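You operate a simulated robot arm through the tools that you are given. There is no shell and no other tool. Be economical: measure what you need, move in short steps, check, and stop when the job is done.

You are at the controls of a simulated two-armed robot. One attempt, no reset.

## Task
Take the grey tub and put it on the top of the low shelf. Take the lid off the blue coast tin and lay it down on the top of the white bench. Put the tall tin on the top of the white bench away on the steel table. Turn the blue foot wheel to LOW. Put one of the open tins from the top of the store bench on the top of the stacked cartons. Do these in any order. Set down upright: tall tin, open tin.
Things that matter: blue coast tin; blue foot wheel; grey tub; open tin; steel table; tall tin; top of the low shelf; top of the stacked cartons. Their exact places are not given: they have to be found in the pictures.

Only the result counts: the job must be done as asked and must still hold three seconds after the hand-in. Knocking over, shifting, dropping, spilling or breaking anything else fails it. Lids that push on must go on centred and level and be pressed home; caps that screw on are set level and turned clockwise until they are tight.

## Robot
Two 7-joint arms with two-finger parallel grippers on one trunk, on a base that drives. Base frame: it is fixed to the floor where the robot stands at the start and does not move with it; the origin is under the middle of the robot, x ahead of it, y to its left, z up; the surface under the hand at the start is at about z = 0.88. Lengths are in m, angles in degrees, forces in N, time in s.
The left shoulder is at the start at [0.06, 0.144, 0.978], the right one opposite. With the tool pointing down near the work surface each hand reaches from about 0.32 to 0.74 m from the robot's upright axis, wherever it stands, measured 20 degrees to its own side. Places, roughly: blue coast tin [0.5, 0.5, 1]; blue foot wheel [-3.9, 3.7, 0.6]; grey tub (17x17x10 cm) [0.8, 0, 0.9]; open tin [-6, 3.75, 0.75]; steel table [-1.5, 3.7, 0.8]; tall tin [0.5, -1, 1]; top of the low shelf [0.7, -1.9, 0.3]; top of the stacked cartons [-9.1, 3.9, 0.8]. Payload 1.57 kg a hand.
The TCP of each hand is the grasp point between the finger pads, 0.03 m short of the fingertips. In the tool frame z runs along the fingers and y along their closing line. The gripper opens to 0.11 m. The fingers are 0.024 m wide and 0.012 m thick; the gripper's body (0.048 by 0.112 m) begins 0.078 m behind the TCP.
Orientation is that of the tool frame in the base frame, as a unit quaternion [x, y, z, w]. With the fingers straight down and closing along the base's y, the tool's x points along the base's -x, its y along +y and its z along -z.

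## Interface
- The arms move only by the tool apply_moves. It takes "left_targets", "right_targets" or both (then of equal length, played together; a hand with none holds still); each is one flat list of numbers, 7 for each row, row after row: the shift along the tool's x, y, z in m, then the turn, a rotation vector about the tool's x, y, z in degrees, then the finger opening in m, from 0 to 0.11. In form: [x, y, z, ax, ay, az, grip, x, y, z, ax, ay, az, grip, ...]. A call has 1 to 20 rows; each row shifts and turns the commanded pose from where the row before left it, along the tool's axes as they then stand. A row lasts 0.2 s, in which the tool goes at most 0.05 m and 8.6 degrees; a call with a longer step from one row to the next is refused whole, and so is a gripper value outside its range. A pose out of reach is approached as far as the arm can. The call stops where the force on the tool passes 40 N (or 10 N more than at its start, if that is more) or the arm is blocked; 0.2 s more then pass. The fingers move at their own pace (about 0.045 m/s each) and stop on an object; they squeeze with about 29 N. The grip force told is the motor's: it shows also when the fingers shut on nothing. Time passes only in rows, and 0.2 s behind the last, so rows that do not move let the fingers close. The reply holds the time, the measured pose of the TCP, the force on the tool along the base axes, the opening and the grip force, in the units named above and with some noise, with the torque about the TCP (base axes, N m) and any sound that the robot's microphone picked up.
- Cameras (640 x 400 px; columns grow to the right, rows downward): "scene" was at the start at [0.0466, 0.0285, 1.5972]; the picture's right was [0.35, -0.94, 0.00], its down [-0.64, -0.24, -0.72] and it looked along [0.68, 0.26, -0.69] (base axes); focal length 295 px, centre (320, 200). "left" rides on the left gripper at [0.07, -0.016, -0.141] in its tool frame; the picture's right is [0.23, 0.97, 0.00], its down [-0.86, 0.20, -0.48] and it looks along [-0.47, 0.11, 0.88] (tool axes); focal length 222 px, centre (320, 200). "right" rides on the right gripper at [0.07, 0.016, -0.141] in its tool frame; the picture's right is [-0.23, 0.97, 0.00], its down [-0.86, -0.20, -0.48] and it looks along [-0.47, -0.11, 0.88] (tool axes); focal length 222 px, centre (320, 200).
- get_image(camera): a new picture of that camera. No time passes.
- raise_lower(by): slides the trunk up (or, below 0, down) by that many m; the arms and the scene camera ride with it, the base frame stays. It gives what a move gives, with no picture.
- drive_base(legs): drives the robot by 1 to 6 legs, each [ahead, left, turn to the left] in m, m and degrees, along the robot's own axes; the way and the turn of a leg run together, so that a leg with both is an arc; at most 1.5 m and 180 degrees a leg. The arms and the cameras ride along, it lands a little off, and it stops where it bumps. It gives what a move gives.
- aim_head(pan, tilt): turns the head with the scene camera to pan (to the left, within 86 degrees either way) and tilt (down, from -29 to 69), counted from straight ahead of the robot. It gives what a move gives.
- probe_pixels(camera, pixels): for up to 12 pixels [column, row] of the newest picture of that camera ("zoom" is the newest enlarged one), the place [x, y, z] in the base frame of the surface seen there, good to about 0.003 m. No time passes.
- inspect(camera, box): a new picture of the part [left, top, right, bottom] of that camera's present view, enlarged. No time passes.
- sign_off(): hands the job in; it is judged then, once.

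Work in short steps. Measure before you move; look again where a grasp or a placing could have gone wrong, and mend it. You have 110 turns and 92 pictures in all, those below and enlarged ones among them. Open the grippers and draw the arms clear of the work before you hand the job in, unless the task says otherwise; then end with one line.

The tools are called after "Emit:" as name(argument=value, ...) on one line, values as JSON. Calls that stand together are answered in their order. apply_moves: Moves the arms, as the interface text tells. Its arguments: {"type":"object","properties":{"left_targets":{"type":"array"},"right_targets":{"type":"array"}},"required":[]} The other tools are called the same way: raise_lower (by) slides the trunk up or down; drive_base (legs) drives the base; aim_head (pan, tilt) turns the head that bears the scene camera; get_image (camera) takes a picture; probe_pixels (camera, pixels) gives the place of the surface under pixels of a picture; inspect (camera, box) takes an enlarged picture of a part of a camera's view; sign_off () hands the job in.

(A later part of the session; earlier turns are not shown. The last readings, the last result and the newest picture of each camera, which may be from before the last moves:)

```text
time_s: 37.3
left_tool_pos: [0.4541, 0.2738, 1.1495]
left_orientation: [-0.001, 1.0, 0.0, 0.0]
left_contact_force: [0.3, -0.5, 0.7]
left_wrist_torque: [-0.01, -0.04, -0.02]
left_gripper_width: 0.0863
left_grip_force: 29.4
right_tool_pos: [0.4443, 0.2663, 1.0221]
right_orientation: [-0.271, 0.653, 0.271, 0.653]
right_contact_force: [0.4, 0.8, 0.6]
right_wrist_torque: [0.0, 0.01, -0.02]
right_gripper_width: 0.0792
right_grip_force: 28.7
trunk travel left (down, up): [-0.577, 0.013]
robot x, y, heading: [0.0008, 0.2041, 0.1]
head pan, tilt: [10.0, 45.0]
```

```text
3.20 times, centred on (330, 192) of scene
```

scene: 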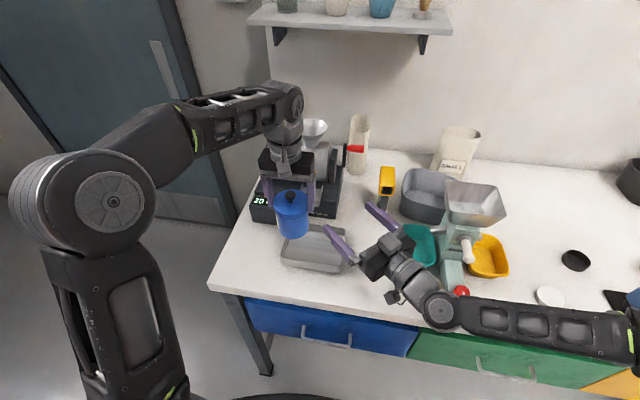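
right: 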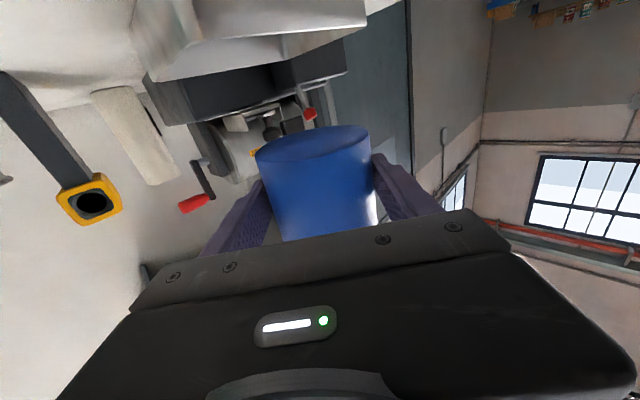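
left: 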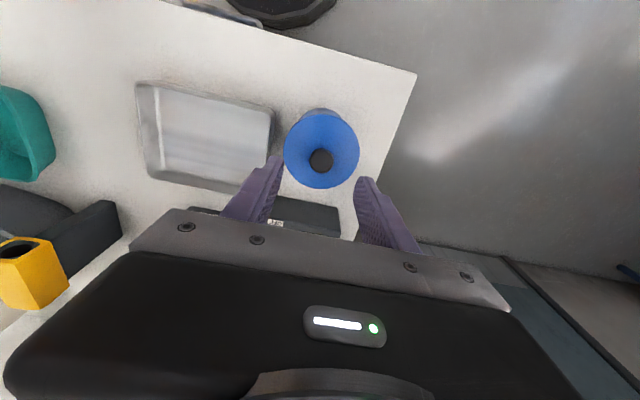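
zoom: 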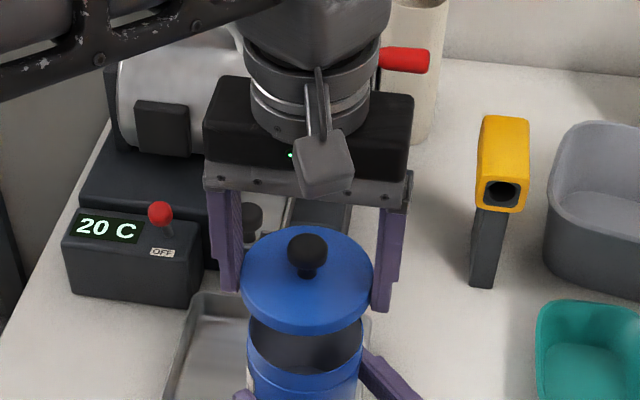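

The lid is off. To lay it on the bench clear of the right hand, I'll move the tin with the right hand 0.3 m to the right, watching the result.

Emit:
apply_moves(right_targets=[0, -0.03, -0.03, 0, 0, 0, 0.03, 0, -0.03, -0.03, 0, 0, 0, 0.03, 0, -0.03, -0.03, 0, 0, 0, 0.03, 0, -0.03, -0.03, 0, 0, 0, 0.03, 0, -0.03, -0.03, 0, 0, 0, 0.03, 0, -0.03, -0.03, 0, 0, 0, 0.03])

Emit:
get_image(camera="scene")

```text
time_s: 38.7
left_tool_pos: [0.452, 0.2723, 1.1484]
left_orientation: [-0.001, 1.0, 0.0, 0.0]
left_contact_force: [-0.6, 0.0, -0.1]
left_wrist_torque: [-0.02, 0.02, -0.03]
left_gripper_width: 0.0863
left_grip_force: 28.3
right_tool_pos: [0.459, 0.0152, 1.0136]
right_orientation: [-0.271, 0.653, 0.271, 0.653]
right_contact_force: [-0.3, -0.6, 0.5]
right_wrist_torque: [-0.01, 0.0, 0.05]
right_gripper_width: 0.0793
right_grip_force: 28.9
right hand out of reach, approached as far as the arm can: row 1, 2
trunk travel left (down, up): [-0.577, 0.013]
robot x, y, heading: [0.0023, 0.2002, -0.1]
head pan, tilt: [10.0, 45.0]
```

```text
63 pictures are left
```

scene: 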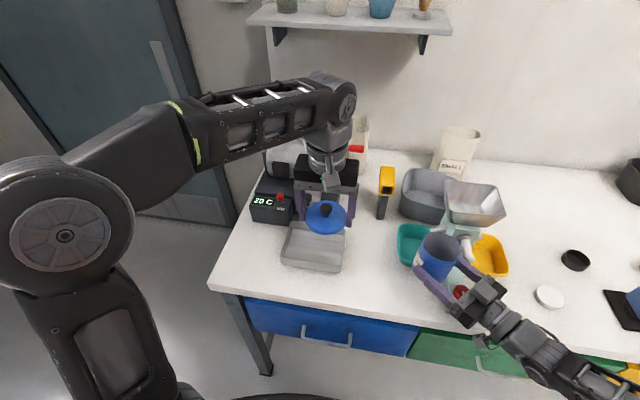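

Free bench between the tray (col ≈343) and the teal bowl (col ≈398). Probe the spot and its neighbours.

Emit:
probe_pixels(camera="scene", pixels=[[370, 275], [343, 262], [398, 255], [410, 268], [340, 270], [365, 300], [284, 264], [462, 262]])

```text
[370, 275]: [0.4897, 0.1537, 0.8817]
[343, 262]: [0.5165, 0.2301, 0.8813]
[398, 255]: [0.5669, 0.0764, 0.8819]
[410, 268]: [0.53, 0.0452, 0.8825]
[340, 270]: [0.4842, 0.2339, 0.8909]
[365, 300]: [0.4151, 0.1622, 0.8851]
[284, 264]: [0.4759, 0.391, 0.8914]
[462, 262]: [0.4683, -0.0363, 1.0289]
```

Lid will go at (0.47,0.155). Move over and down to TCP z≈0.929.

Emit:
apply_moves(left_targets=[-0.0045, -0.029, 0, 0, 0, 0, 0.03, -0.0045, -0.029, 0, 0, 0, 0, 0.03, -0.0045, -0.029, 0, 0, 0, 0, 0.03, -0.0045, -0.029, 0, 0, 0, 0, 0.03, 0, 0, 0.044, 0, 0, 0, 0.03, 0, 0, 0.044, 0, 0, 0, 0.03, 0, 0, 0.044, 0, 0, 0, 0.03, 0, 0, 0.044, 0, 0, 0, 0.03, 0, 0, 0.03, 0, 0, 0, 0.03, 0, 0, 0.01, 0, 0, 0, 0.03, 0, 0, 0, 0, 0, 0, 0.03])

Emit:
inspect(camera="scene", box=[280, 180, 480, 305])

```text
time_s: 41.1
left_tool_pos: [0.4678, 0.1766, 0.9323]
left_orientation: [-0.001, 1.0, 0.0, 0.0]
left_contact_force: [0.1, -0.8, -0.5]
left_wrist_torque: [-0.02, -0.03, -0.01]
left_gripper_width: 0.0864
left_grip_force: 28.9
left hand out of reach, approached as far as the arm can: row 4
right_tool_pos: [0.4579, 0.0135, 1.014]
right_orientation: [-0.271, 0.654, 0.271, 0.653]
right_contact_force: [-0.4, 0.0, -0.9]
right_wrist_torque: [0.0, 0.0, 0.01]
right_gripper_width: 0.0788
right_grip_force: 29.1
trunk travel left (down, up): [-0.577, 0.013]
robot x, y, heading: [0.0018, 0.2038, 0.4]
head pan, tilt: [10.0, 45.0]
```

```text
3.20 times, centred on (380, 242) of scene
```

zoom: 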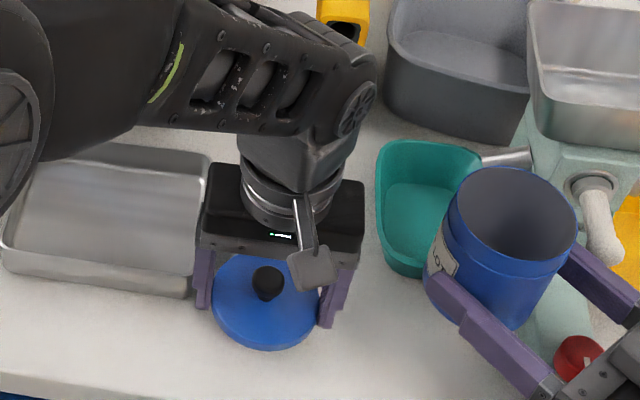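

Slightly close to the tray at y≈0.177; I'll shift 15 mm right, then lower gently.

Emit:
apply_moves(left_targets=[0, -0.015, 0, 0, 0, 0, 0.03, 0, 0, 0.004, 0, 0, 0, 0.03, 0, 0, 0.003, 0, 0, 0, 0.03, 0, 0, 0.003, 0, 0, 0, 0.03, 0, 0, 0, 0, 0, 0, 0.03])

```text
time_s: 42.3
left_tool_pos: [0.4683, 0.1618, 0.9235]
left_orientation: [-0.001, 1.0, 0.001, 0.0]
left_contact_force: [0.0, 0.3, -0.7]
left_wrist_torque: [-0.02, 0.03, 0.01]
left_gripper_width: 0.0861
left_grip_force: 28.8
right_tool_pos: [0.459, 0.014, 1.0135]
right_orientation: [-0.271, 0.654, 0.271, 0.653]
right_contact_force: [1.1, 0.0, -0.6]
right_wrist_torque: [-0.01, 0.01, 0.03]
right_gripper_width: 0.0788
right_grip_force: 29.2
trunk travel left (down, up): [-0.577, 0.013]
robot x, y, heading: [0.0014, 0.2032, 0.1]
head pan, tilt: [10.0, 45.0]
```

No contact yet; continue down in small steps.

Emit:
apply_moves(left_targets=[0, 0, 0.003, 0, 0, 0, 0.03, 0, 0, 0.003, 0, 0, 0, 0.03, 0, 0, 0.003, 0, 0, 0, 0.03])

Emit:
inspect(camera="scene", box=[320, 230, 420, 293])

Emit:
probe_pixels(camera="zoom", pixels=[[250, 250], [250, 265], [250, 280], [200, 260], [330, 285], [250, 210], [120, 200]])

```text
time_s: 43.1
left_tool_pos: [0.4693, 0.1614, 0.9158]
left_orientation: [-0.001, 1.0, 0.0, 0.0]
left_contact_force: [-0.1, 0.3, 0.2]
left_wrist_torque: [0.0, 0.02, 0.01]
left_gripper_width: 0.0861
left_grip_force: 29.2
right_tool_pos: [0.4584, 0.0136, 1.0125]
right_orientation: [-0.271, 0.654, 0.27, 0.653]
right_contact_force: [0.4, 0.0, 0.8]
right_wrist_torque: [0.02, -0.02, -0.02]
right_gripper_width: 0.0788
right_grip_force: 29.3
trunk travel left (down, up): [-0.577, 0.013]
robot x, y, heading: [-0.0015, 0.1984, -0.1]
head pan, tilt: [10.0, 45.0]
```

```text
6.35 times, centred on (370, 262) of scene
```

zoom: 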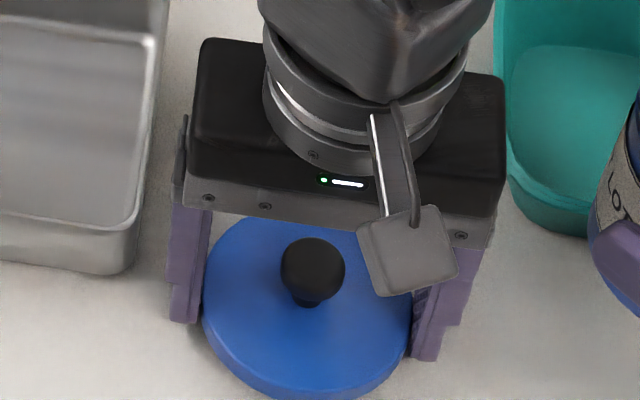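

```text
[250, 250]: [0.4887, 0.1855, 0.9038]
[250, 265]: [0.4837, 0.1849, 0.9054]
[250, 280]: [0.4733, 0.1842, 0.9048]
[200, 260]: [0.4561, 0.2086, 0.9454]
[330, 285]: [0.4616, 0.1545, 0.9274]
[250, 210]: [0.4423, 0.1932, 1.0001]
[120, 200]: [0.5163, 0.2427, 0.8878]
```

Lid top at 0.905, still no contact. Two more mm-steps until force shows.

Emit:
apply_moves(left_targets=[0, 0, 0.002, 0, 0, 0, 0.03, 0, 0, 0.0015, 0, 0, 0, 0.03])

```text
time_s: 43.7
left_tool_pos: [0.4699, 0.1618, 0.9113]
left_orientation: [-0.001, 1.0, 0.0, 0.0]
left_contact_force: [0.4, 0.5, -0.5]
left_wrist_torque: [-0.02, 0.01, 0.03]
left_gripper_width: 0.086
left_grip_force: 29.2
right_tool_pos: [0.458, 0.0155, 1.0135]
right_orientation: [-0.271, 0.654, 0.27, 0.653]
right_contact_force: [-0.3, 0.0, -0.3]
right_wrist_torque: [-0.02, 0.0, 0.0]
right_gripper_width: 0.0787
right_grip_force: 29.4
trunk travel left (down, up): [-0.577, 0.013]
robot x, y, heading: [0.0032, 0.203, 0.1]
head pan, tilt: [10.0, 45.0]
```

Emit:
apply_moves(left_targets=[0, 0, 0.0015, 0, 0, 0, 0.03, 0, 0, 0, 0, 0, 0, 0.06, 0, 0, 0, 0, 0, 0, 0.09, 0, 0, 0, 0, 0, 0, 0.1, 0, 0, -0.03, 0, 0, 0, 0.1, 0, 0, -0.04, 0, 0, 0, 0.1, 0, 0, -0.04, 0, 0, 0, 0.1, 0, 0, -0.04, 0, 0, 0, 0.11, 0, 0, -0.03, 0, 0, 0, 0.11])

Emit:
inspect(camera="scene", box=[280, 180, 480, 305])

```text
time_s: 45.7
left_tool_pos: [0.4699, 0.1602, 1.0941]
left_orientation: [-0.001, 1.0, 0.001, -0.001]
left_contact_force: [0.3, -0.3, 0.2]
left_wrist_torque: [-0.03, 0.02, 0.0]
left_gripper_width: 0.1101
left_grip_force: 0.0
right_tool_pos: [0.4574, 0.015, 1.0143]
right_orientation: [-0.271, 0.654, 0.271, 0.653]
right_contact_force: [-0.1, 1.2, -0.2]
right_wrist_torque: [0.0, 0.0, -0.03]
right_gripper_width: 0.0787
right_grip_force: 28.9
trunk travel left (down, up): [-0.577, 0.013]
robot x, y, heading: [-0.0031, 0.2007, 0.2]
head pan, tilt: [10.0, 45.0]
```

```text
3.20 times, centred on (380, 242) of scene
```

zoom: 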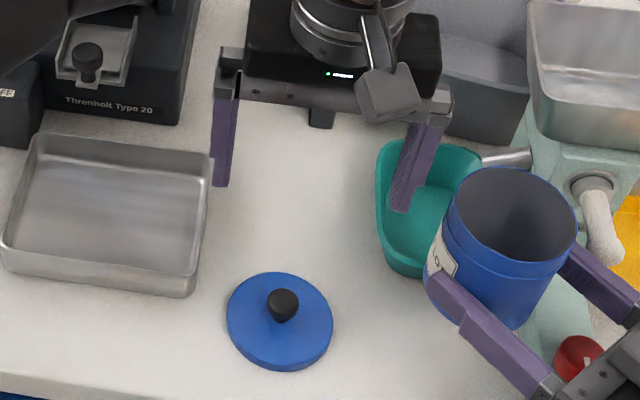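

Lid lies flat on the bench. Now I'll hand the tin to the left hand to return it to its place: probe its rim first.

Emit:
probe_pixels(camera="zoom", pixels=[[505, 263], [500, 283], [500, 168], [575, 215], [446, 215], [500, 320], [283, 325], [283, 365], [283, 300]])

Emit:
apply_moves(left_targets=[0, 0.03, -0.03, 0, 0, 0, 0.11, 0, 0.03, -0.03, 0, 0, 0, 0.11, 0.005, 0.03, 0, 0, 0, 0, 0.11, 0.005, 0.03, 0, 0, 0, 0, 0.11, 0.005, 0, 0, 0, 0, 0, 0.11])

```text
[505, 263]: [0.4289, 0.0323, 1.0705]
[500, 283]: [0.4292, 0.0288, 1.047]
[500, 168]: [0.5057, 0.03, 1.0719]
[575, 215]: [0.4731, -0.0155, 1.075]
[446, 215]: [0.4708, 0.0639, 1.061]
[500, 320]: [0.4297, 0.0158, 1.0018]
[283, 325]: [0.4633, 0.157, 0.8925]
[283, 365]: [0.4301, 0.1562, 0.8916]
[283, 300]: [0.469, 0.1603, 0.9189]
```

```text
time_s: 46.9
left_tool_pos: [0.4533, 0.2817, 1.1514]
left_orientation: [0.0, 1.0, 0.001, 0.0]
left_contact_force: [-0.9, 0.0, -0.1]
left_wrist_torque: [-0.03, -0.02, 0.0]
left_gripper_width: 0.1102
left_grip_force: 0.1
right_tool_pos: [0.459, 0.0143, 1.0146]
right_orientation: [-0.27, 0.655, 0.27, 0.653]
right_contact_force: [0.3, 1.5, 0.2]
right_wrist_torque: [-0.02, 0.02, -0.02]
right_gripper_width: 0.0786
right_grip_force: 28.9
trunk travel left (down, up): [-0.577, 0.013]
robot x, y, heading: [0.0013, 0.205, 0.4]
head pan, tilt: [10.0, 45.0]
```

Tin rim z≈1.073, axis ≈ right TCP+(0.009,0.009). Bring it back beneath the left hand.

Emit:
apply_moves(right_targets=[0, 0.0315, 0.0282, 0, 0, 0, 0.03, 0, 0.0315, 0.0282, 0, 0, 0, 0.03, 0, 0.0315, 0.0282, 0, 0, 0, 0.03, 0, 0.0315, 0.0282, 0, 0, 0, 0.03, 0, 0.0315, 0.0282, 0, 0, 0, 0.03, 0, 0.0315, 0.0282, 0, 0, 0, 0.03, 0, 0, 0, 0, 0, 0, 0.03])

Emit:
get_image(camera="left")

```text
time_s: 48.5
left_tool_pos: [0.4535, 0.2824, 1.1516]
left_orientation: [-0.001, 1.0, 0.001, 0.001]
left_contact_force: [0.2, -0.2, 0.1]
left_wrist_torque: [-0.01, 0.01, 0.01]
left_gripper_width: 0.1102
left_grip_force: 0.0
right_tool_pos: [0.451, 0.2656, 1.0107]
right_orientation: [-0.271, 0.655, 0.27, 0.652]
right_contact_force: [-0.8, 0.6, -0.2]
right_wrist_torque: [0.01, -0.01, 0.02]
right_gripper_width: 0.0782
right_grip_force: 28.8
right hand out of reach, approached as far as the arm can: row 4
trunk travel left (down, up): [-0.577, 0.013]
robot x, y, heading: [-0.001, 0.2002, 0.1]
head pan, tilt: [10.0, 45.0]
```

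```text
59 pictures are left
```

left: 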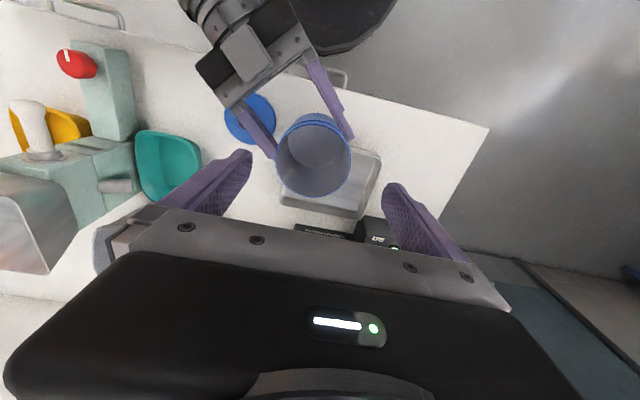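

I'll align the left hand on (0.460,0.2745) and descend so its tips end at z≈1.037, above the right fingers, then grip.

Emit:
apply_moves(left_targets=[-0.0065, -0.008, 0, 0, 0, 0, 0.11, 0, 0, 0.03, 0, 0, 0, 0.11, 0, 0, 0.03, 0, 0, 0, 0.11, 0, 0, 0.0245, 0, 0, 0, 0.11, 0, 0, 0, 0, 0, 0, 0.08, 0, 0, 0, 0, 0, 0, 0.06, 0, 0, 0, 0, 0, 0, 0.04, 0, 0, 0, 0, 0, 0, 0.03])

Emit:
get_image(camera="scene")

```text
time_s: 50.3
left_tool_pos: [0.4593, 0.2751, 1.0663]
left_orientation: [-0.002, 1.0, 0.003, 0.001]
left_contact_force: [6.1, 20.9, -2.8]
left_wrist_torque: [0.7, -0.37, -0.11]
left_gripper_width: 0.0797
left_grip_force: 19.7
right_tool_pos: [0.4523, 0.2659, 1.0099]
right_orientation: [-0.27, 0.654, 0.27, 0.653]
right_contact_force: [-6.5, -21.4, 2.7]
right_wrist_torque: [0.47, 0.03, 0.04]
right_gripper_width: 0.0786
right_grip_force: 28.7
trunk travel left (down, up): [-0.577, 0.013]
robot x, y, heading: [0.0004, 0.1986, 0.2]
head pan, tilt: [10.0, 45.0]
```

```text
58 pictures are left
```

scene: 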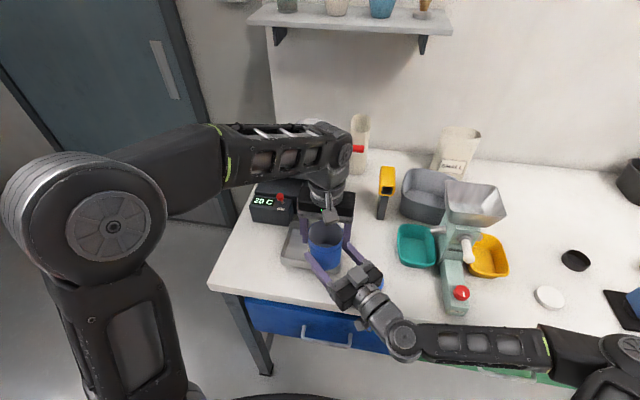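

Left has the tin by its upper body (0.080). Release the right hand and draw it back along its axis.

Emit:
apply_moves(right_targets=[0, 0, 0, 0, 0, 0, 0.09, 0, 0, 0, 0, 0, 0, 0.11, 0, 0, 0, 0, 0, 0, 0.11, 0, 0, -0.03, 0, 0, 0, 0.11, 0, 0, -0.03, 0, 0, 0, 0.11, 0, 0, -0.03, 0, 0, 0, 0.11, 0, -0.03, -0.03, 0, 0, 0, 0.11, 0, -0.03, -0.03, 0, 0, 0, 0.11, 0, -0.03, -0.03, 0, 0, 0, 0.11])

Emit:
inspect(camera="scene", box=[230, 160, 430, 285])

```text
time_s: 52.3
left_tool_pos: [0.4587, 0.2726, 1.0651]
left_orientation: [-0.001, 1.0, 0.0, 0.0]
left_contact_force: [1.0, -0.6, -0.7]
left_wrist_torque: [-0.01, 0.02, -0.01]
left_gripper_width: 0.079
left_grip_force: 29.0
right_tool_pos: [0.4377, 0.0853, 0.9779]
right_orientation: [-0.271, 0.654, 0.27, 0.653]
right_contact_force: [0.7, 0.4, 0.4]
right_wrist_torque: [-0.01, -0.03, 0.0]
right_gripper_width: 0.1099
right_grip_force: 0.0
right hand out of reach, approached as far as the arm can: row 4, 5, 6, 7
trunk travel left (down, up): [-0.577, 0.013]
robot x, y, heading: [-0.0028, 0.1986, -0.1]
head pan, tilt: [10.0, 45.0]
```

```text
3.20 times, centred on (330, 222) of scene
```

zoom: 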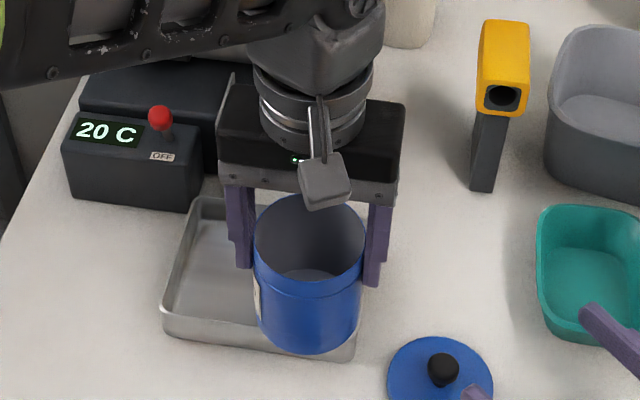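

Tin is held level by the left hand. Carry it back over its original spot (0.497,0.470), then lower most of the way.

Emit:
apply_moves(left_targets=[0, 0.04, 0, 0, 0, 0, 0.03, 0, 0.04, 0, 0, 0, 0, 0.03, 0, 0.04, 0, 0, 0, 0, 0.03, 0, 0.04, 0, 0, 0, 0, 0.03, -0.019, 0.02, 0, 0, 0, 0, 0.03, -0.019, 0.0175, 0, 0, 0, 0, 0.03, 0, 0, 0.03, 0, 0, 0, 0.03, 0, 0, 0.03, 0, 0, 0, 0.03, 0, 0, 0.03, 0, 0, 0, 0.03, 0, 0, 0, 0, 0, 0, 0.03])

Emit:
inspect(camera="scene", box=[200, 150, 360, 250])

```text
time_s: 54.5
left_tool_pos: [0.497, 0.4719, 0.9743]
left_orientation: [0.0, 1.0, 0.001, 0.0]
left_contact_force: [-0.9, 0.8, -0.6]
left_wrist_torque: [0.01, 0.01, -0.01]
left_gripper_width: 0.0792
left_grip_force: 29.0
right_tool_pos: [0.436, 0.0866, 0.9791]
right_orientation: [-0.271, 0.654, 0.271, 0.652]
right_contact_force: [0.8, -0.2, -0.3]
right_wrist_torque: [-0.01, -0.03, 0.03]
right_gripper_width: 0.1099
right_grip_force: 0.2
trunk travel left (down, up): [-0.577, 0.013]
robot x, y, heading: [0.0006, 0.1988, 0.2]
head pan, tilt: [10.0, 45.0]
```

```text
4.00 times, centred on (280, 200) of scene
```

zoom: 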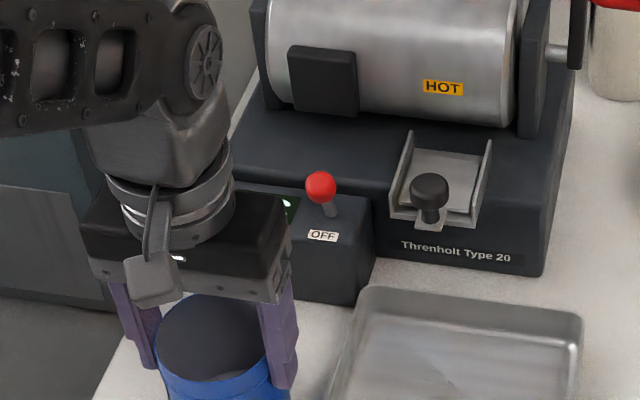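

Lower in 3 mm steps until contact.

Emit:
apply_moves(left_targets=[0, 0, 0.003, 0, 0, 0, 0.03, 0, 0, 0.003, 0, 0, 0, 0.03, 0, 0, 0.002, 0, 0, 0, 0.03])

Emit:
inspect(camera="scene", box=[200, 200, 360, 300])

Emit:
probe_pixels(camera="zoom", pixels=[[215, 180], [215, 195], [215, 220], [215, 245], [215, 260], [215, 270]])

```text
time_s: 55.3
left_tool_pos: [0.4976, 0.4713, 0.9691]
left_orientation: [-0.001, 1.0, 0.001, 0.003]
left_contact_force: [-0.3, 2.0, 18.5]
left_wrist_torque: [0.3, 0.59, -0.02]
left_gripper_width: 0.0793
left_grip_force: 28.6
right_tool_pos: [0.4353, 0.0848, 0.9798]
right_orientation: [-0.271, 0.653, 0.271, 0.653]
right_contact_force: [-0.2, 0.2, 0.0]
right_wrist_torque: [0.04, -0.01, 0.02]
right_gripper_width: 0.1098
right_grip_force: 0.1
trunk travel left (down, up): [-0.577, 0.013]
robot x, y, heading: [0.003, 0.2003, -0.0]
head pan, tilt: [10.0, 45.0]
```

```text
4.00 times, centred on (280, 250) of scene
```

zoom: 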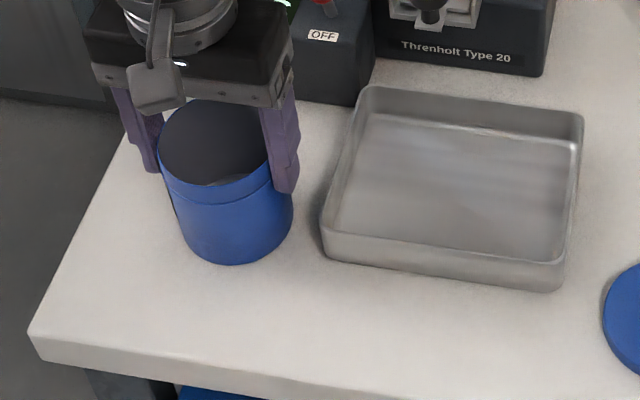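

```text
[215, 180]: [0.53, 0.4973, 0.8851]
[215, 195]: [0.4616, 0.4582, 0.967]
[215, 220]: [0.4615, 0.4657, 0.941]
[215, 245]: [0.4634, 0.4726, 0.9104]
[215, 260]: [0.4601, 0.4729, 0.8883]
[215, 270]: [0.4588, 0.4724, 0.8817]
```

Contact at 18.5 N: the tin stands on the bench. Release and rise.

Emit:
apply_moves(left_targets=[0, 0, -0.001, 0, 0, 0, 0.08, 0, 0, 0, 0, 0, 0, 0.11, 0, 0, 0, 0, 0, 0, 0.11, 0, 0, -0.03, 0, 0, 0, 0.11, 0, 0, -0.03, 0, 0, 0, 0.11, 0, 0, -0.04, 0, 0, 0, 0.11, 0, 0, -0.03, 0, 0, 0, 0.11], right_targets=[-0.03, 0, 0, 0, 0, 0, 0.11, -0.03, 0, 0, 0, 0, 0, 0.11, -0.03, 0, 0, 0, 0, 0, 0.11, -0.03, 0, 0, 0, 0, 0, 0.11, 0, -0.03, -0.03, 0, 0, 0, 0.11, 0, -0.03, -0.03, 0, 0, 0, 0.11, 0, -0.02, -0.02, 0, 0, 0, 0.11])

Emit:
get_image(camera="scene")

```text
time_s: 56.9
left_tool_pos: [0.4967, 0.4718, 1.1007]
left_orientation: [0.0, 1.0, -0.001, 0.0]
left_contact_force: [-0.4, -0.5, 0.3]
left_wrist_torque: [0.01, -0.02, -0.02]
left_gripper_width: 0.1099
left_grip_force: 0.0
right_tool_pos: [0.4596, -0.0351, 1.0873]
right_orientation: [-0.271, 0.654, 0.271, 0.652]
right_contact_force: [0.5, -0.1, -0.5]
right_wrist_torque: [0.02, -0.04, 0.0]
right_gripper_width: 0.11
right_grip_force: 0.1
right hand out of reach, approached as far as the arm can: row 2, 3, 4
trunk travel left (down, up): [-0.577, 0.013]
robot x, y, heading: [-0.0009, 0.2007, -0.2]
head pan, tilt: [10.0, 45.0]
```

```text
54 pictures are left
```

scene: 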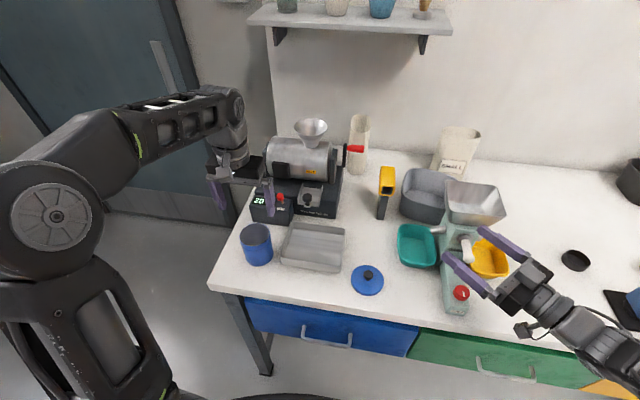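

Lid job done: tin stands at its place, lid lies on the bench. Next the tub: I'll restore the right hand to pointing down, and measure the robot's base front edge in the left picture to know how near I can drive.

Emit:
apply_moves(right_targets=[0, 0, 0, 0, 8.18, 0, 0.11, 0, 0, 0, 0, 8.18, 0, 0.11, 0, 0, 0, 0, 8.18, 0, 0.11, 0, 0, 0, 0, 8.18, 0, 0.11, 0, 0, 0, 0, 8.18, 0, 0.11, 0, 0, 0, 0, 8.18, 0, 0.11, 0, 0, 0, 0, 8.18, 0, 0.11, 0, 0, 0, 0, 8.18, 0, 0.11, 0, 0, 0, 0, 8.18, 0, 0.11, 0, 0, 0, 0, 8.18, 0, 0.11, 0, 0, 0, 0, 8.18, 0, 0.11, 0, 0, 0, 0, 0, 7.5, 0.11, 0, 0, 0, 0, 0, 7.5, 0.11, 0, 0, 0, 0, 0, 7.5, 0.11, 0, 0, 0, 0, 0, 7.5, 0.11, 0, 0, 0, 0, 0, 7.5, 0.11, 0, 0, 0, 0, 0, 7.5, 0.11])

Emit:
get_image(camera="right")

Emit:
probe_pixels(camera="left", pixels=[[345, 48], [310, 35], [300, 10], [340, 75], [350, 80]])

```text
time_s: 60.5
left_tool_pos: [0.4965, 0.4713, 1.0981]
left_orientation: [0.0, 1.0, 0.0, 0.0]
left_contact_force: [0.2, -1.1, 0.3]
left_wrist_torque: [0.03, -0.05, 0.03]
left_gripper_width: 0.11
left_grip_force: 0.1
right_tool_pos: [0.4635, -0.0368, 1.0895]
right_orientation: [0.001, 1.0, 0.0, -0.001]
right_contact_force: [0.0, 0.2, 0.3]
right_wrist_torque: [0.02, -0.02, -0.03]
right_gripper_width: 0.11
right_grip_force: 0.1
trunk travel left (down, up): [-0.577, 0.013]
robot x, y, heading: [-0.0012, 0.2006, 0.2]
head pan, tilt: [10.0, 45.0]
```

```text
53 pictures are left
```

right: 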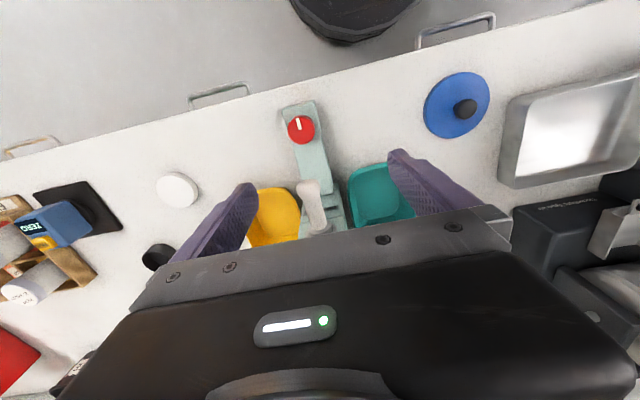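

```text
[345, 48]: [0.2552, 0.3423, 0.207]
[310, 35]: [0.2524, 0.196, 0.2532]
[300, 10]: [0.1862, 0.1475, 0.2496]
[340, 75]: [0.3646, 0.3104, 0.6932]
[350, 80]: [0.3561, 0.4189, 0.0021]
```

The base front edge is at x≈0.26, so 0.1 m ahead is safe. Zoom on tub and hopper from this angle to plan the grasp.

Emit:
inspect(camera="scene", box=[370, 150, 530, 250])

Emit:
probe_pixels(camera="zoom", pixels=[[160, 75], [130, 160], [300, 100], [230, 80], [290, 230], [545, 220], [500, 130], [315, 130], [65, 72], [60, 100], [220, 215], [150, 130]])

```text
4.00 times, centred on (450, 200) of scene
```

zoom: 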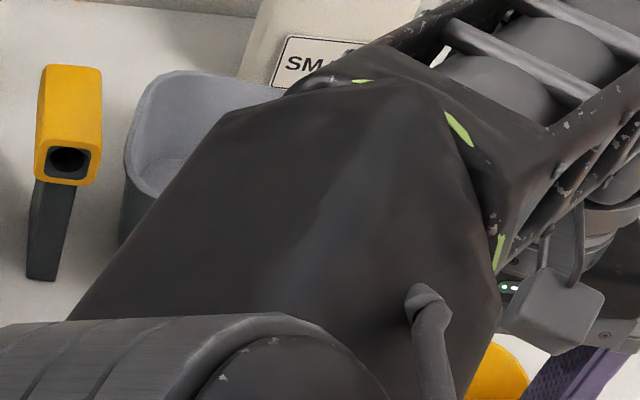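

```text
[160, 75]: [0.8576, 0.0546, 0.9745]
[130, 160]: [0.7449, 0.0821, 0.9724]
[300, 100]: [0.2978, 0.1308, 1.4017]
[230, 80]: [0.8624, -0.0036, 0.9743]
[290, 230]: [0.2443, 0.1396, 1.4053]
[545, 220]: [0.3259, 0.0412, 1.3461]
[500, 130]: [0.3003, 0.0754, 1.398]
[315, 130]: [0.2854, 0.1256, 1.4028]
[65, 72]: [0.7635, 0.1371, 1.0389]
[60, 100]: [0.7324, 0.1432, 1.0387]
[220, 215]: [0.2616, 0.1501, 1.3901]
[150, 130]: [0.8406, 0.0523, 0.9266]
```

Tub spans x≈0.695–0.865, y≈−0.087–0.083, rim z 0.974. I'll grip its right wall with the right hand, going round the hopper on the right. First move the right hand right, and pull the left hand back.

Emit:
apply_moves(right_targets=[0, -0.045, -0.005, 0, 0, 0, 0.11, 0, -0.045, -0.005, 0, 0, 0, 0.11, 0, -0.045, 0, 0, 0, 0, 0.11, 0, -0.045, 0, 0, 0, 0, 0.11, 0, -0.045, 0, 0, 0, 0, 0.11], left_targets=[0.03, 0, -0.01, 0, 0, 0, 0.11, 0.03, 0, -0.01, 0, 0, 0, 0.11, 0.03, 0, -0.01, 0, 0, 0, 0.11, 0.03, 0, -0.01, 0, 0, 0, 0.11, 0, 0, 0, 0, 0, 0, 0.11])

Emit:
drive_base(legs=[[0, -0.1, 0], [0.1, 0, 0]])

Emit:
get_image(camera="scene")

```text
time_s: 61.7
left_tool_pos: [0.3777, 0.4695, 1.1376]
left_orientation: [-0.001, 1.0, 0.0, 0.0]
left_contact_force: [0.2, 0.0, -0.3]
left_wrist_torque: [0.01, 0.0, -0.02]
left_gripper_width: 0.1102
left_grip_force: 0.1
right_tool_pos: [0.4472, -0.1876, 1.1147]
right_orientation: [0.0, 1.0, 0.0, -0.001]
right_contact_force: [1.0, -0.3, -0.2]
right_wrist_torque: [-0.01, 0.01, 0.0]
right_gripper_width: 0.1098
right_grip_force: 0.1
right hand out of reach, approached as far as the arm can: row 3, 4, 5
trunk travel left (down, up): [-0.577, 0.013]
robot x, y, heading: [-0.0053, 0.1999, 0.2]
head pan, tilt: [10.0, 45.0]
```

```text
time_s: 63.6
left_tool_pos: [0.479, 0.3708, 1.1384]
left_orientation: [0.0, 1.0, 0.0, -0.001]
left_contact_force: [0.6, 0.2, -0.4]
left_wrist_torque: [0.03, 0.05, -0.02]
left_gripper_width: 0.11
left_grip_force: 0.1
right_tool_pos: [0.5486, -0.2878, 1.1138]
right_orientation: [0.0, 1.0, 0.001, -0.001]
right_contact_force: [0.6, -0.2, -0.8]
right_wrist_torque: [-0.03, 0.07, -0.01]
right_gripper_width: 0.1098
right_grip_force: 0.1
trunk travel left (down, up): [-0.577, 0.013]
robot x, y, heading: [0.1016, 0.1035, 0.0]
head pan, tilt: [10.0, 45.0]
```

```text
51 pictures are left
```

scene: 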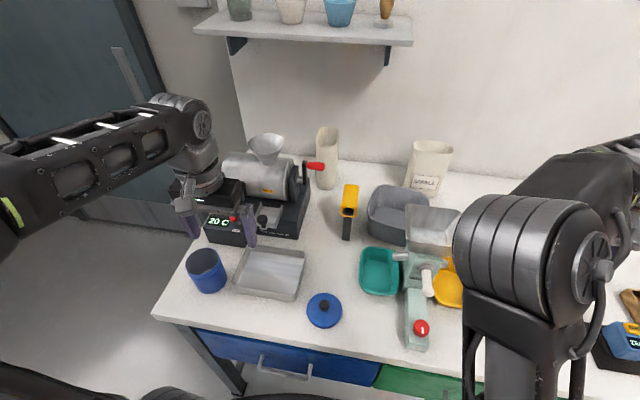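

At this height the arm is near its reach limit; I'll drive 0.07 further ahead, then lower the hand to z≈1.03 and go around the hopper's right side.

Emit:
drive_base(legs=[[0.07, 0, 0]])

Emit:
apply_moves(right_targets=[0, 0, 0.04, 0, 0, 0, 0.11, 0, 0, 0.04, 0, 0, 0, 0.11, -0.035, 0.01, 0, 0, 0, 0, 0.08, -0.035, 0.01, 0, 0, 0, 0, 0.05, -0.035, 0.01, 0, 0, 0, 0, 0.05, -0.03, 0.01, 0, 0, 0, 0, 0.05])

Emit:
get_image(camera="right")

```text
time_s: 64.6
left_tool_pos: [0.5498, 0.3699, 1.1379]
left_orientation: [-0.001, 1.0, 0.0, -0.001]
left_contact_force: [0.7, -0.1, -0.3]
left_wrist_torque: [0.03, 0.09, 0.01]
left_gripper_width: 0.11
left_grip_force: 0.1
right_tool_pos: [0.6194, -0.2875, 1.113]
right_orientation: [0.0, 1.0, -0.001, -0.001]
right_contact_force: [0.3, 0.5, -0.5]
right_wrist_torque: [-0.01, 0.01, -0.02]
right_gripper_width: 0.11
right_grip_force: 0.1
trunk travel left (down, up): [-0.577, 0.013]
robot x, y, heading: [0.167, 0.1019, 0.1]
head pan, tilt: [10.0, 45.0]
```

```text
time_s: 66.0
left_tool_pos: [0.5502, 0.3716, 1.1378]
left_orientation: [-0.002, 1.0, 0.0, -0.001]
left_contact_force: [0.5, -0.7, -0.3]
left_wrist_torque: [-0.01, 0.05, 0.02]
left_gripper_width: 0.1098
left_grip_force: 0.2
right_tool_pos: [0.6931, -0.193, 1.0812]
right_orientation: [-0.001, 1.0, 0.0, -0.001]
right_contact_force: [-0.3, -0.6, 1.1]
right_wrist_torque: [-0.03, 0.01, -0.01]
right_gripper_width: 0.05
right_grip_force: 0.0
right hand out of reach, approached as far as the arm can: row 2, 3, 4, 5, 6
trunk travel left (down, up): [-0.577, 0.013]
robot x, y, heading: [0.1755, 0.1016, 0.0]
head pan, tilt: [10.0, 45.0]
```

```text
50 pictures are left
```

right: 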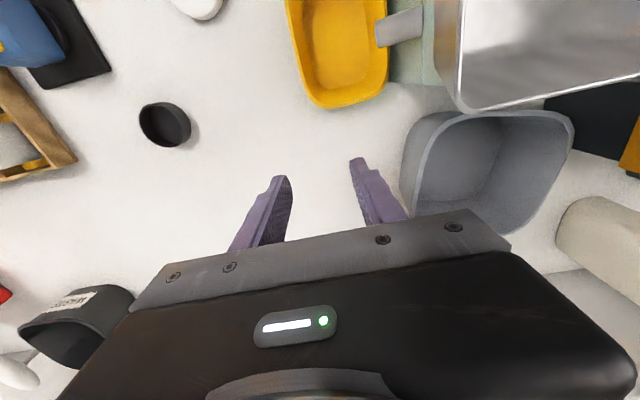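

The tub is well seen; its right wall is at about (408,165). Probe the rim points and hopper edge.

Emit:
probe_pixels(camera="right", pixels=[[408, 165], [414, 135], [425, 116], [480, 113], [560, 115], [404, 195], [480, 175], [462, 108], [440, 80], [575, 140]])

Emit:
inspect(camera="right", box=[340, 60, 600, 240])

```text
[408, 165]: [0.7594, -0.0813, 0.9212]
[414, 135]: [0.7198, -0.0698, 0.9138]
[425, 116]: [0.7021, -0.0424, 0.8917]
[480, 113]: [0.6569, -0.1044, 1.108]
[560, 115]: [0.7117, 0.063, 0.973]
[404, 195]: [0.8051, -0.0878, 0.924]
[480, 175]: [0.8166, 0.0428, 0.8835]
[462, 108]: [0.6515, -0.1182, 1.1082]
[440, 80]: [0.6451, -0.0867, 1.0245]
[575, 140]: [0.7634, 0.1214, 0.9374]
```

```text
2.22 times, centred on (470, 150) of right
```

zoom: 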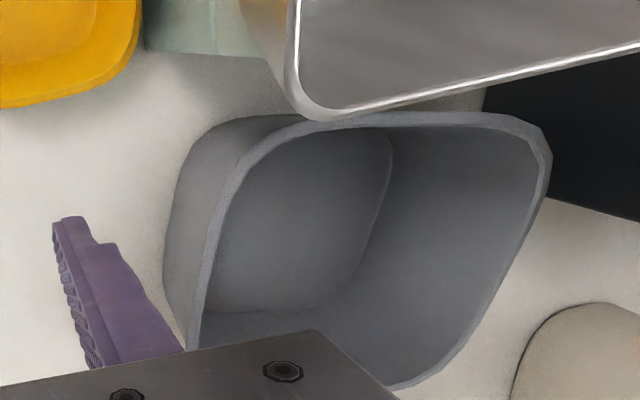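

Emit:
probe_pixels(camera="zoom", pixels=[[213, 230], [205, 280], [198, 325], [235, 170], [290, 130], [220, 280], [215, 325], [340, 118], [540, 150], [500, 290], [420, 375]])

```text
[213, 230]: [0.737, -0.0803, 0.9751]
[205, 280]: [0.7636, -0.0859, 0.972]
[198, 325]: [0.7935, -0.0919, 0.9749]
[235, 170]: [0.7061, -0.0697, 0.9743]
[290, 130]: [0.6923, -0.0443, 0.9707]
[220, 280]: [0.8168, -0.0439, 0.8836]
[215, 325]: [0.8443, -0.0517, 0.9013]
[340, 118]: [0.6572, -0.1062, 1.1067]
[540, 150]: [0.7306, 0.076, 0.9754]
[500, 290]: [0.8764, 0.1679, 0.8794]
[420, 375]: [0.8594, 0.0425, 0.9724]
```

The right rim runs from (0.737,−0.080) to (0.794,−0.092), i.e. turned ≈−11.6°. I'll bring the right hand over (0.755,−0.084), yaw to match, and check before descending.

Emit:
apply_moves(right_targets=[0, 0, 0.045, 0, 0, 0, 0.05, -0.0207, 0.0363, 0, 0, 0, 0, 0.05, -0.0207, 0.0363, 0, 0, 0, 0, 0.05, -0.0206, 0.0364, 0, 0, 0, 0, 0.05, 0, 0, 0, 0, 0, 5.8, 0.05, 0, 0, 0, 0, 0, 5.8, 0.05, 0, 0, 0, 0, 0, 0, 0.05])

Emit:
get_image(camera="right")

```text
time_s: 67.6
left_tool_pos: [0.5482, 0.3703, 1.1386]
left_orientation: [-0.001, 1.0, 0.0, 0.0]
left_contact_force: [0.3, -0.2, -0.7]
left_wrist_torque: [-0.01, -0.02, 0.02]
left_gripper_width: 0.1101
left_grip_force: 0.1
right_tool_pos: [0.7455, -0.082, 1.0398]
right_orientation: [0.1, 0.995, -0.001, 0.001]
right_contact_force: [-0.2, -0.2, 0.3]
right_wrist_torque: [-0.02, 0.0, 0.01]
right_gripper_width: 0.0501
right_grip_force: 0.1
right hand out of reach, approached as far as the arm can: row 1
trunk travel left (down, up): [-0.577, 0.013]
robot x, y, heading: [0.1685, 0.1007, 0.1]
head pan, tilt: [10.0, 45.0]
```

```text
48 pictures are left
```

right: 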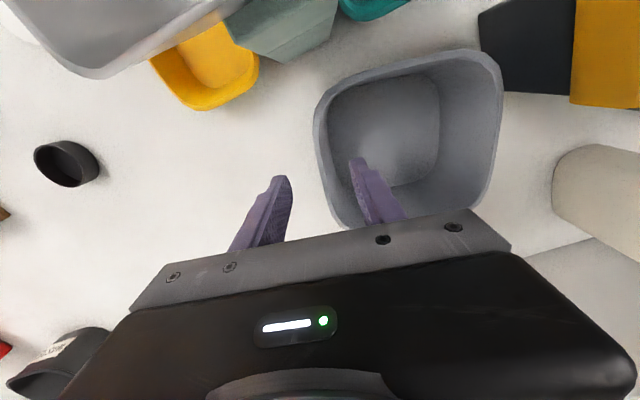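

The rim's right wall sits at col ≈320 between the fingers, as wanted. Descend 0.06 and close.

Emit:
apply_moves(right_targets=[0, 0, 0.03, 0, 0, 0, 0.05, 0, 0, 0.03, 0, 0, 0, 0.05, 0, 0, 0, 0, 0, 0, 0.0, 0, 0, 0, 0, 0, 0, 0.0, 0, 0, 0, 0, 0, 0, 0.0, 0, 0, 0, 0, 0, 0, 0.0])

```text
time_s: 69.0
left_tool_pos: [0.5494, 0.3696, 1.1375]
left_orientation: [0.0, 1.0, 0.0, 0.001]
left_contact_force: [0.5, 0.4, 0.3]
left_wrist_torque: [-0.03, 0.01, 0.01]
left_gripper_width: 0.1102
left_grip_force: 0.0
right_tool_pos: [0.7451, -0.0805, 0.981]
right_orientation: [0.1, 0.995, 0.0, 0.001]
right_contact_force: [-0.7, 0.3, 3.0]
right_wrist_torque: [0.58, 0.01, 0.03]
right_gripper_width: 0.0043
right_grip_force: 24.8
trunk travel left (down, up): [-0.577, 0.013]
robot x, y, heading: [0.1721, 0.1018, 0.2]
head pan, tilt: [10.0, 45.0]
```

Wall gripped (4 mm). Lift gently 0.075 m and check the load and level.

Emit:
apply_moves(right_targets=[0, 0, -0.01, 0, 0, 0, 0, 0, 0, -0.015, 0, 0, 0, 0, 0, 0, -0.025, 0, 0, 0, 0, 0, 0, -0.025, 0, 0, 0, 0, 0, 0, 0, 0, 0, 0, 0])

Emit:
get_image(camera="scene")

```text
time_s: 70.2
left_tool_pos: [0.5506, 0.3709, 1.1392]
left_orientation: [-0.001, 1.0, 0.0, 0.0]
left_contact_force: [0.3, -0.2, -0.4]
left_wrist_torque: [-0.02, 0.01, -0.01]
left_gripper_width: 0.1101
left_grip_force: 0.1
right_tool_pos: [0.7461, -0.0811, 1.0555]
right_orientation: [0.1, 0.995, -0.001, -0.001]
right_contact_force: [-0.2, 0.2, -2.4]
right_wrist_torque: [-0.1, 0.04, 0.0]
right_gripper_width: 0.0026
right_grip_force: 23.6
trunk travel left (down, up): [-0.577, 0.013]
robot x, y, heading: [0.1717, 0.1001, -0.1]
head pan, tilt: [10.0, 45.0]
```

```text
47 pictures are left
```

scene: 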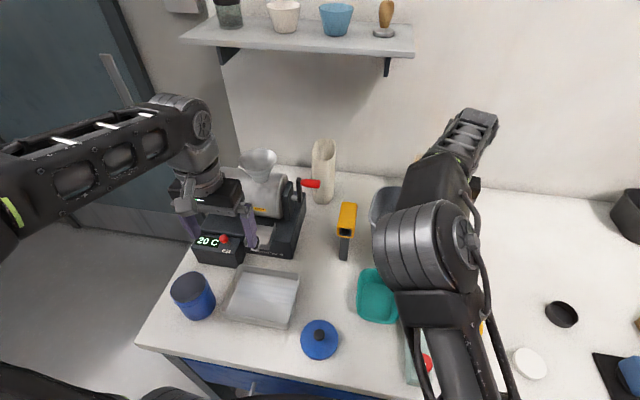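

Load 2.4 N: the tub hangs in the grip. One look from the right camera to see it's level.

Emit:
get_image(camera="right")

Emit:
probe_pixels(camera="right", pixels=[[470, 55], [500, 90], [490, 190], [350, 85], [320, 120], [400, 140], [20, 170], [200, 100]])

```text
46 pictures are left
```

right: 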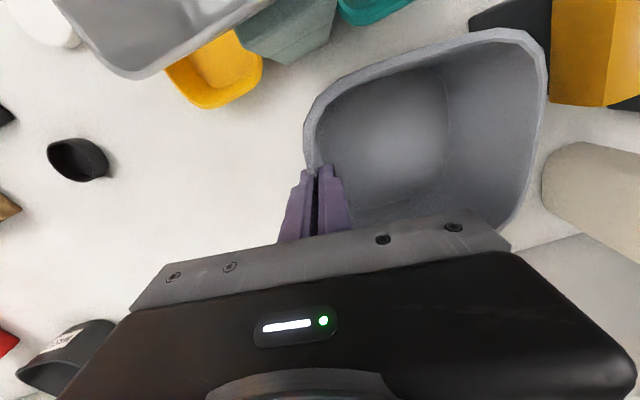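

```text
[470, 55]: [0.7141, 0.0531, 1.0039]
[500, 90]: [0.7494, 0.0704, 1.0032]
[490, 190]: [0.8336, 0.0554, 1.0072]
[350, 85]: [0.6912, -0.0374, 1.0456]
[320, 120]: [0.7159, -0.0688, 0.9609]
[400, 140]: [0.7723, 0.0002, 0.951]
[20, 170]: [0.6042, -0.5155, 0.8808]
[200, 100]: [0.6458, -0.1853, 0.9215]
```

The tub hangs a bit tilted but secure. I'll pull the left hand back, then drive right 0.26 m to clear the hopper.

Emit:
apply_moves(left_targets=[0.03, 0, -0.005, 0, 0, 0, 0.11, 0.03, 0, -0.005, 0, 0, 0, 0.11, 0.03, 0, -0.005, 0, 0, 0, 0.11, 0.03, 0, -0.005, 0, 0, 0, 0.11])

Emit:
drive_base(legs=[[0, -0.26, 0]])

Emit:
apply_moves(right_targets=[0.02, 0, -0.01, 0, 0, 0, 0, 0.02, 0, -0.01, 0, 0, 0, 0, 0.02, 0, -0.01, 0, 0, 0, 0, 0.02, 0, -0.01, 0, 0, 0, 0, 0.02, 0, -0.01, 0, 0, 0, 0, 0.02, 0, -0.01, 0, 0, 0, 0])

Emit:
get_image(camera="right")

```text
time_s: 71.2
left_tool_pos: [0.4428, 0.3716, 1.1535]
left_orientation: [0.0, 1.0, 0.001, 0.0]
left_contact_force: [-0.3, 0.8, -1.1]
left_wrist_torque: [-0.02, -0.01, 0.02]
left_gripper_width: 0.1101
left_grip_force: 0.1
left hand out of reach, approached as far as the arm can: row 4
right_tool_pos: [0.7458, -0.0811, 1.0553]
right_orientation: [0.101, 0.995, -0.001, 0.0]
right_contact_force: [1.1, 1.3, -1.8]
right_wrist_torque: [-0.09, 0.08, 0.0]
right_gripper_width: 0.0026
right_grip_force: 24.2
trunk travel left (down, up): [-0.577, 0.013]
robot x, y, heading: [0.1693, 0.1005, 0.0]
head pan, tilt: [10.0, 45.0]
```

```text
time_s: 73.1
left_tool_pos: [0.4416, 0.1096, 1.1535]
left_orientation: [-0.002, 1.0, 0.0, 0.0]
left_contact_force: [-0.1, -0.8, 0.1]
left_wrist_torque: [0.01, 0.0, -0.02]
left_gripper_width: 0.1096
left_grip_force: 0.1
right_tool_pos: [0.7472, -0.3415, 1.0547]
right_orientation: [0.099, 0.995, 0.0, -0.001]
right_contact_force: [-0.4, -1.2, -1.9]
right_wrist_torque: [-0.11, 0.05, 0.02]
right_gripper_width: 0.0024
right_grip_force: 23.8
trunk travel left (down, up): [-0.577, 0.013]
robot x, y, heading: [0.1738, -0.1599, 0.4]
head pan, tilt: [10.0, 45.0]
```

```text
time_s: 74.5
left_tool_pos: [0.4413, 0.111, 1.1552]
left_orientation: [-0.002, 1.0, 0.0, 0.0]
left_contact_force: [0.0, 0.0, 0.4]
left_wrist_torque: [0.0, 0.0, 0.03]
left_gripper_width: 0.1101
left_grip_force: 0.1
right_tool_pos: [0.6287, -0.3187, 1.1157]
right_orientation: [0.1, 0.995, 0.001, 0.001]
right_contact_force: [-0.7, 0.3, -1.6]
right_wrist_torque: [-0.07, 0.07, 0.01]
right_gripper_width: 0.0024
right_grip_force: 24.2
trunk travel left (down, up): [-0.577, 0.013]
robot x, y, heading: [0.1752, -0.1656, 0.2]
head pan, tilt: [10.0, 45.0]
```

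```text
45 pictures are left
```

right: 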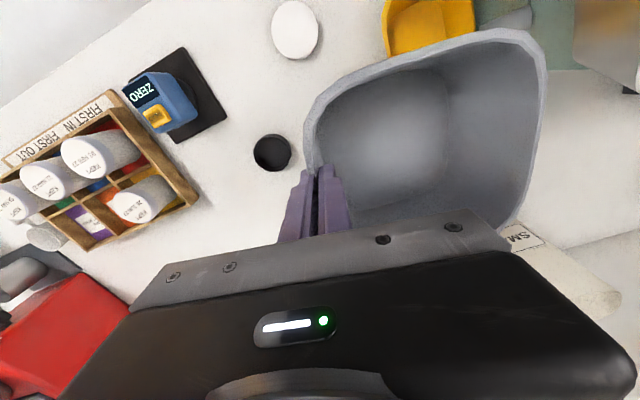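

Path behind is clear (hopper edge at y≈−0.118, tub's left edge ≈−0.16). Back out 0.5 m and drive right along the bench, then look at the low shelf.

Emit:
drive_base(legs=[[-0.5, 0, 0], [0, -1.3, 0]])

Emit:
aim_head(pan=-25, tilt=45)

Emit:
get_image(camera="scene")

```text
time_s: 83.6
left_tool_pos: [-0.0678, -1.1955, 1.1551]
left_orientation: [0.004, 1.0, 0.0, 0.0]
left_contact_force: [-0.1, 0.0, 0.5]
left_wrist_torque: [0.01, -0.02, -0.01]
left_gripper_width: 0.11
left_grip_force: 0.0
right_tool_pos: [0.1141, -1.625, 1.1151]
right_orientation: [0.104, 0.995, -0.001, -0.001]
right_contact_force: [0.7, 0.1, -1.5]
right_wrist_torque: [-0.12, 0.03, 0.0]
right_gripper_width: 0.0027
right_grip_force: 24.3
trunk travel left (down, up): [-0.577, 0.013]
robot x, y, heading: [-0.3395, -1.4609, -0.4]
head pan, tilt: [10.0, 45.0]
```

```text
time_s: 84.6
left_tool_pos: [-0.0694, -1.1948, 1.1546]
left_orientation: [0.003, 1.0, 0.0, 0.0]
left_contact_force: [0.0, -0.6, 0.1]
left_wrist_torque: [-0.02, -0.03, 0.0]
left_gripper_width: 0.11
left_grip_force: 0.0
right_tool_pos: [0.1154, -1.6257, 1.1151]
right_orientation: [0.104, 0.995, 0.0, -0.001]
right_contact_force: [0.1, -0.3, -2.0]
right_wrist_torque: [-0.09, 0.06, 0.02]
right_gripper_width: 0.0027
right_grip_force: 23.7
trunk travel left (down, up): [-0.577, 0.013]
robot x, y, heading: [-0.3404, -1.462, -0.4]
head pan, tilt: [-25.0, 45.0]
```

```text
44 pictures are left
```

scene: 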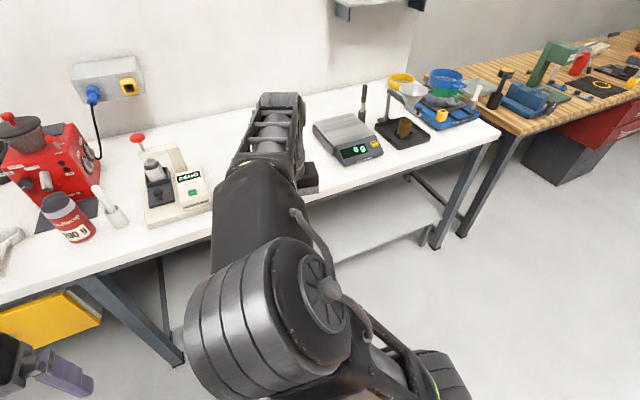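

The low shelf is the pale board under the bench at (370,235). Probe it, its front edge, and the bench edge above.

Emit:
probe_pixels(camera="scene", pixels=[[375, 222], [360, 240], [400, 220], [360, 252], [420, 228], [345, 255], [440, 150], [400, 170], [440, 240], [180, 345], [200, 320], [180, 335]])

Emit:
inspect(camera="scene", box=[300, 150, 480, 270])

```text
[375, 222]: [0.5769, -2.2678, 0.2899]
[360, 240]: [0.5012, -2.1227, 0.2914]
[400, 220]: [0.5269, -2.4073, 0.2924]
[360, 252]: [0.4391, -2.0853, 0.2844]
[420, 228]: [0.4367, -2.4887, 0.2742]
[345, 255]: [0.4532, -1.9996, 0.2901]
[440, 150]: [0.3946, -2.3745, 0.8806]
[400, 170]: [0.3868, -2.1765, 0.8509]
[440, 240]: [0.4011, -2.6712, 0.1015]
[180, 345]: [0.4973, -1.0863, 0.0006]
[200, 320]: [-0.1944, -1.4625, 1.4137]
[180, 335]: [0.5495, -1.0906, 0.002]
```

```text
3.33 times, centred on (390, 210) of scene
```

zoom: 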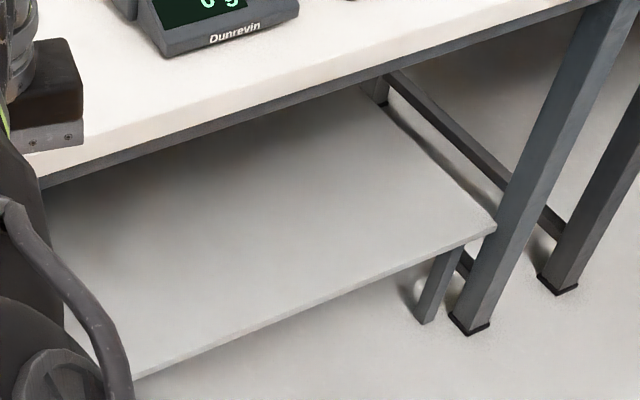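

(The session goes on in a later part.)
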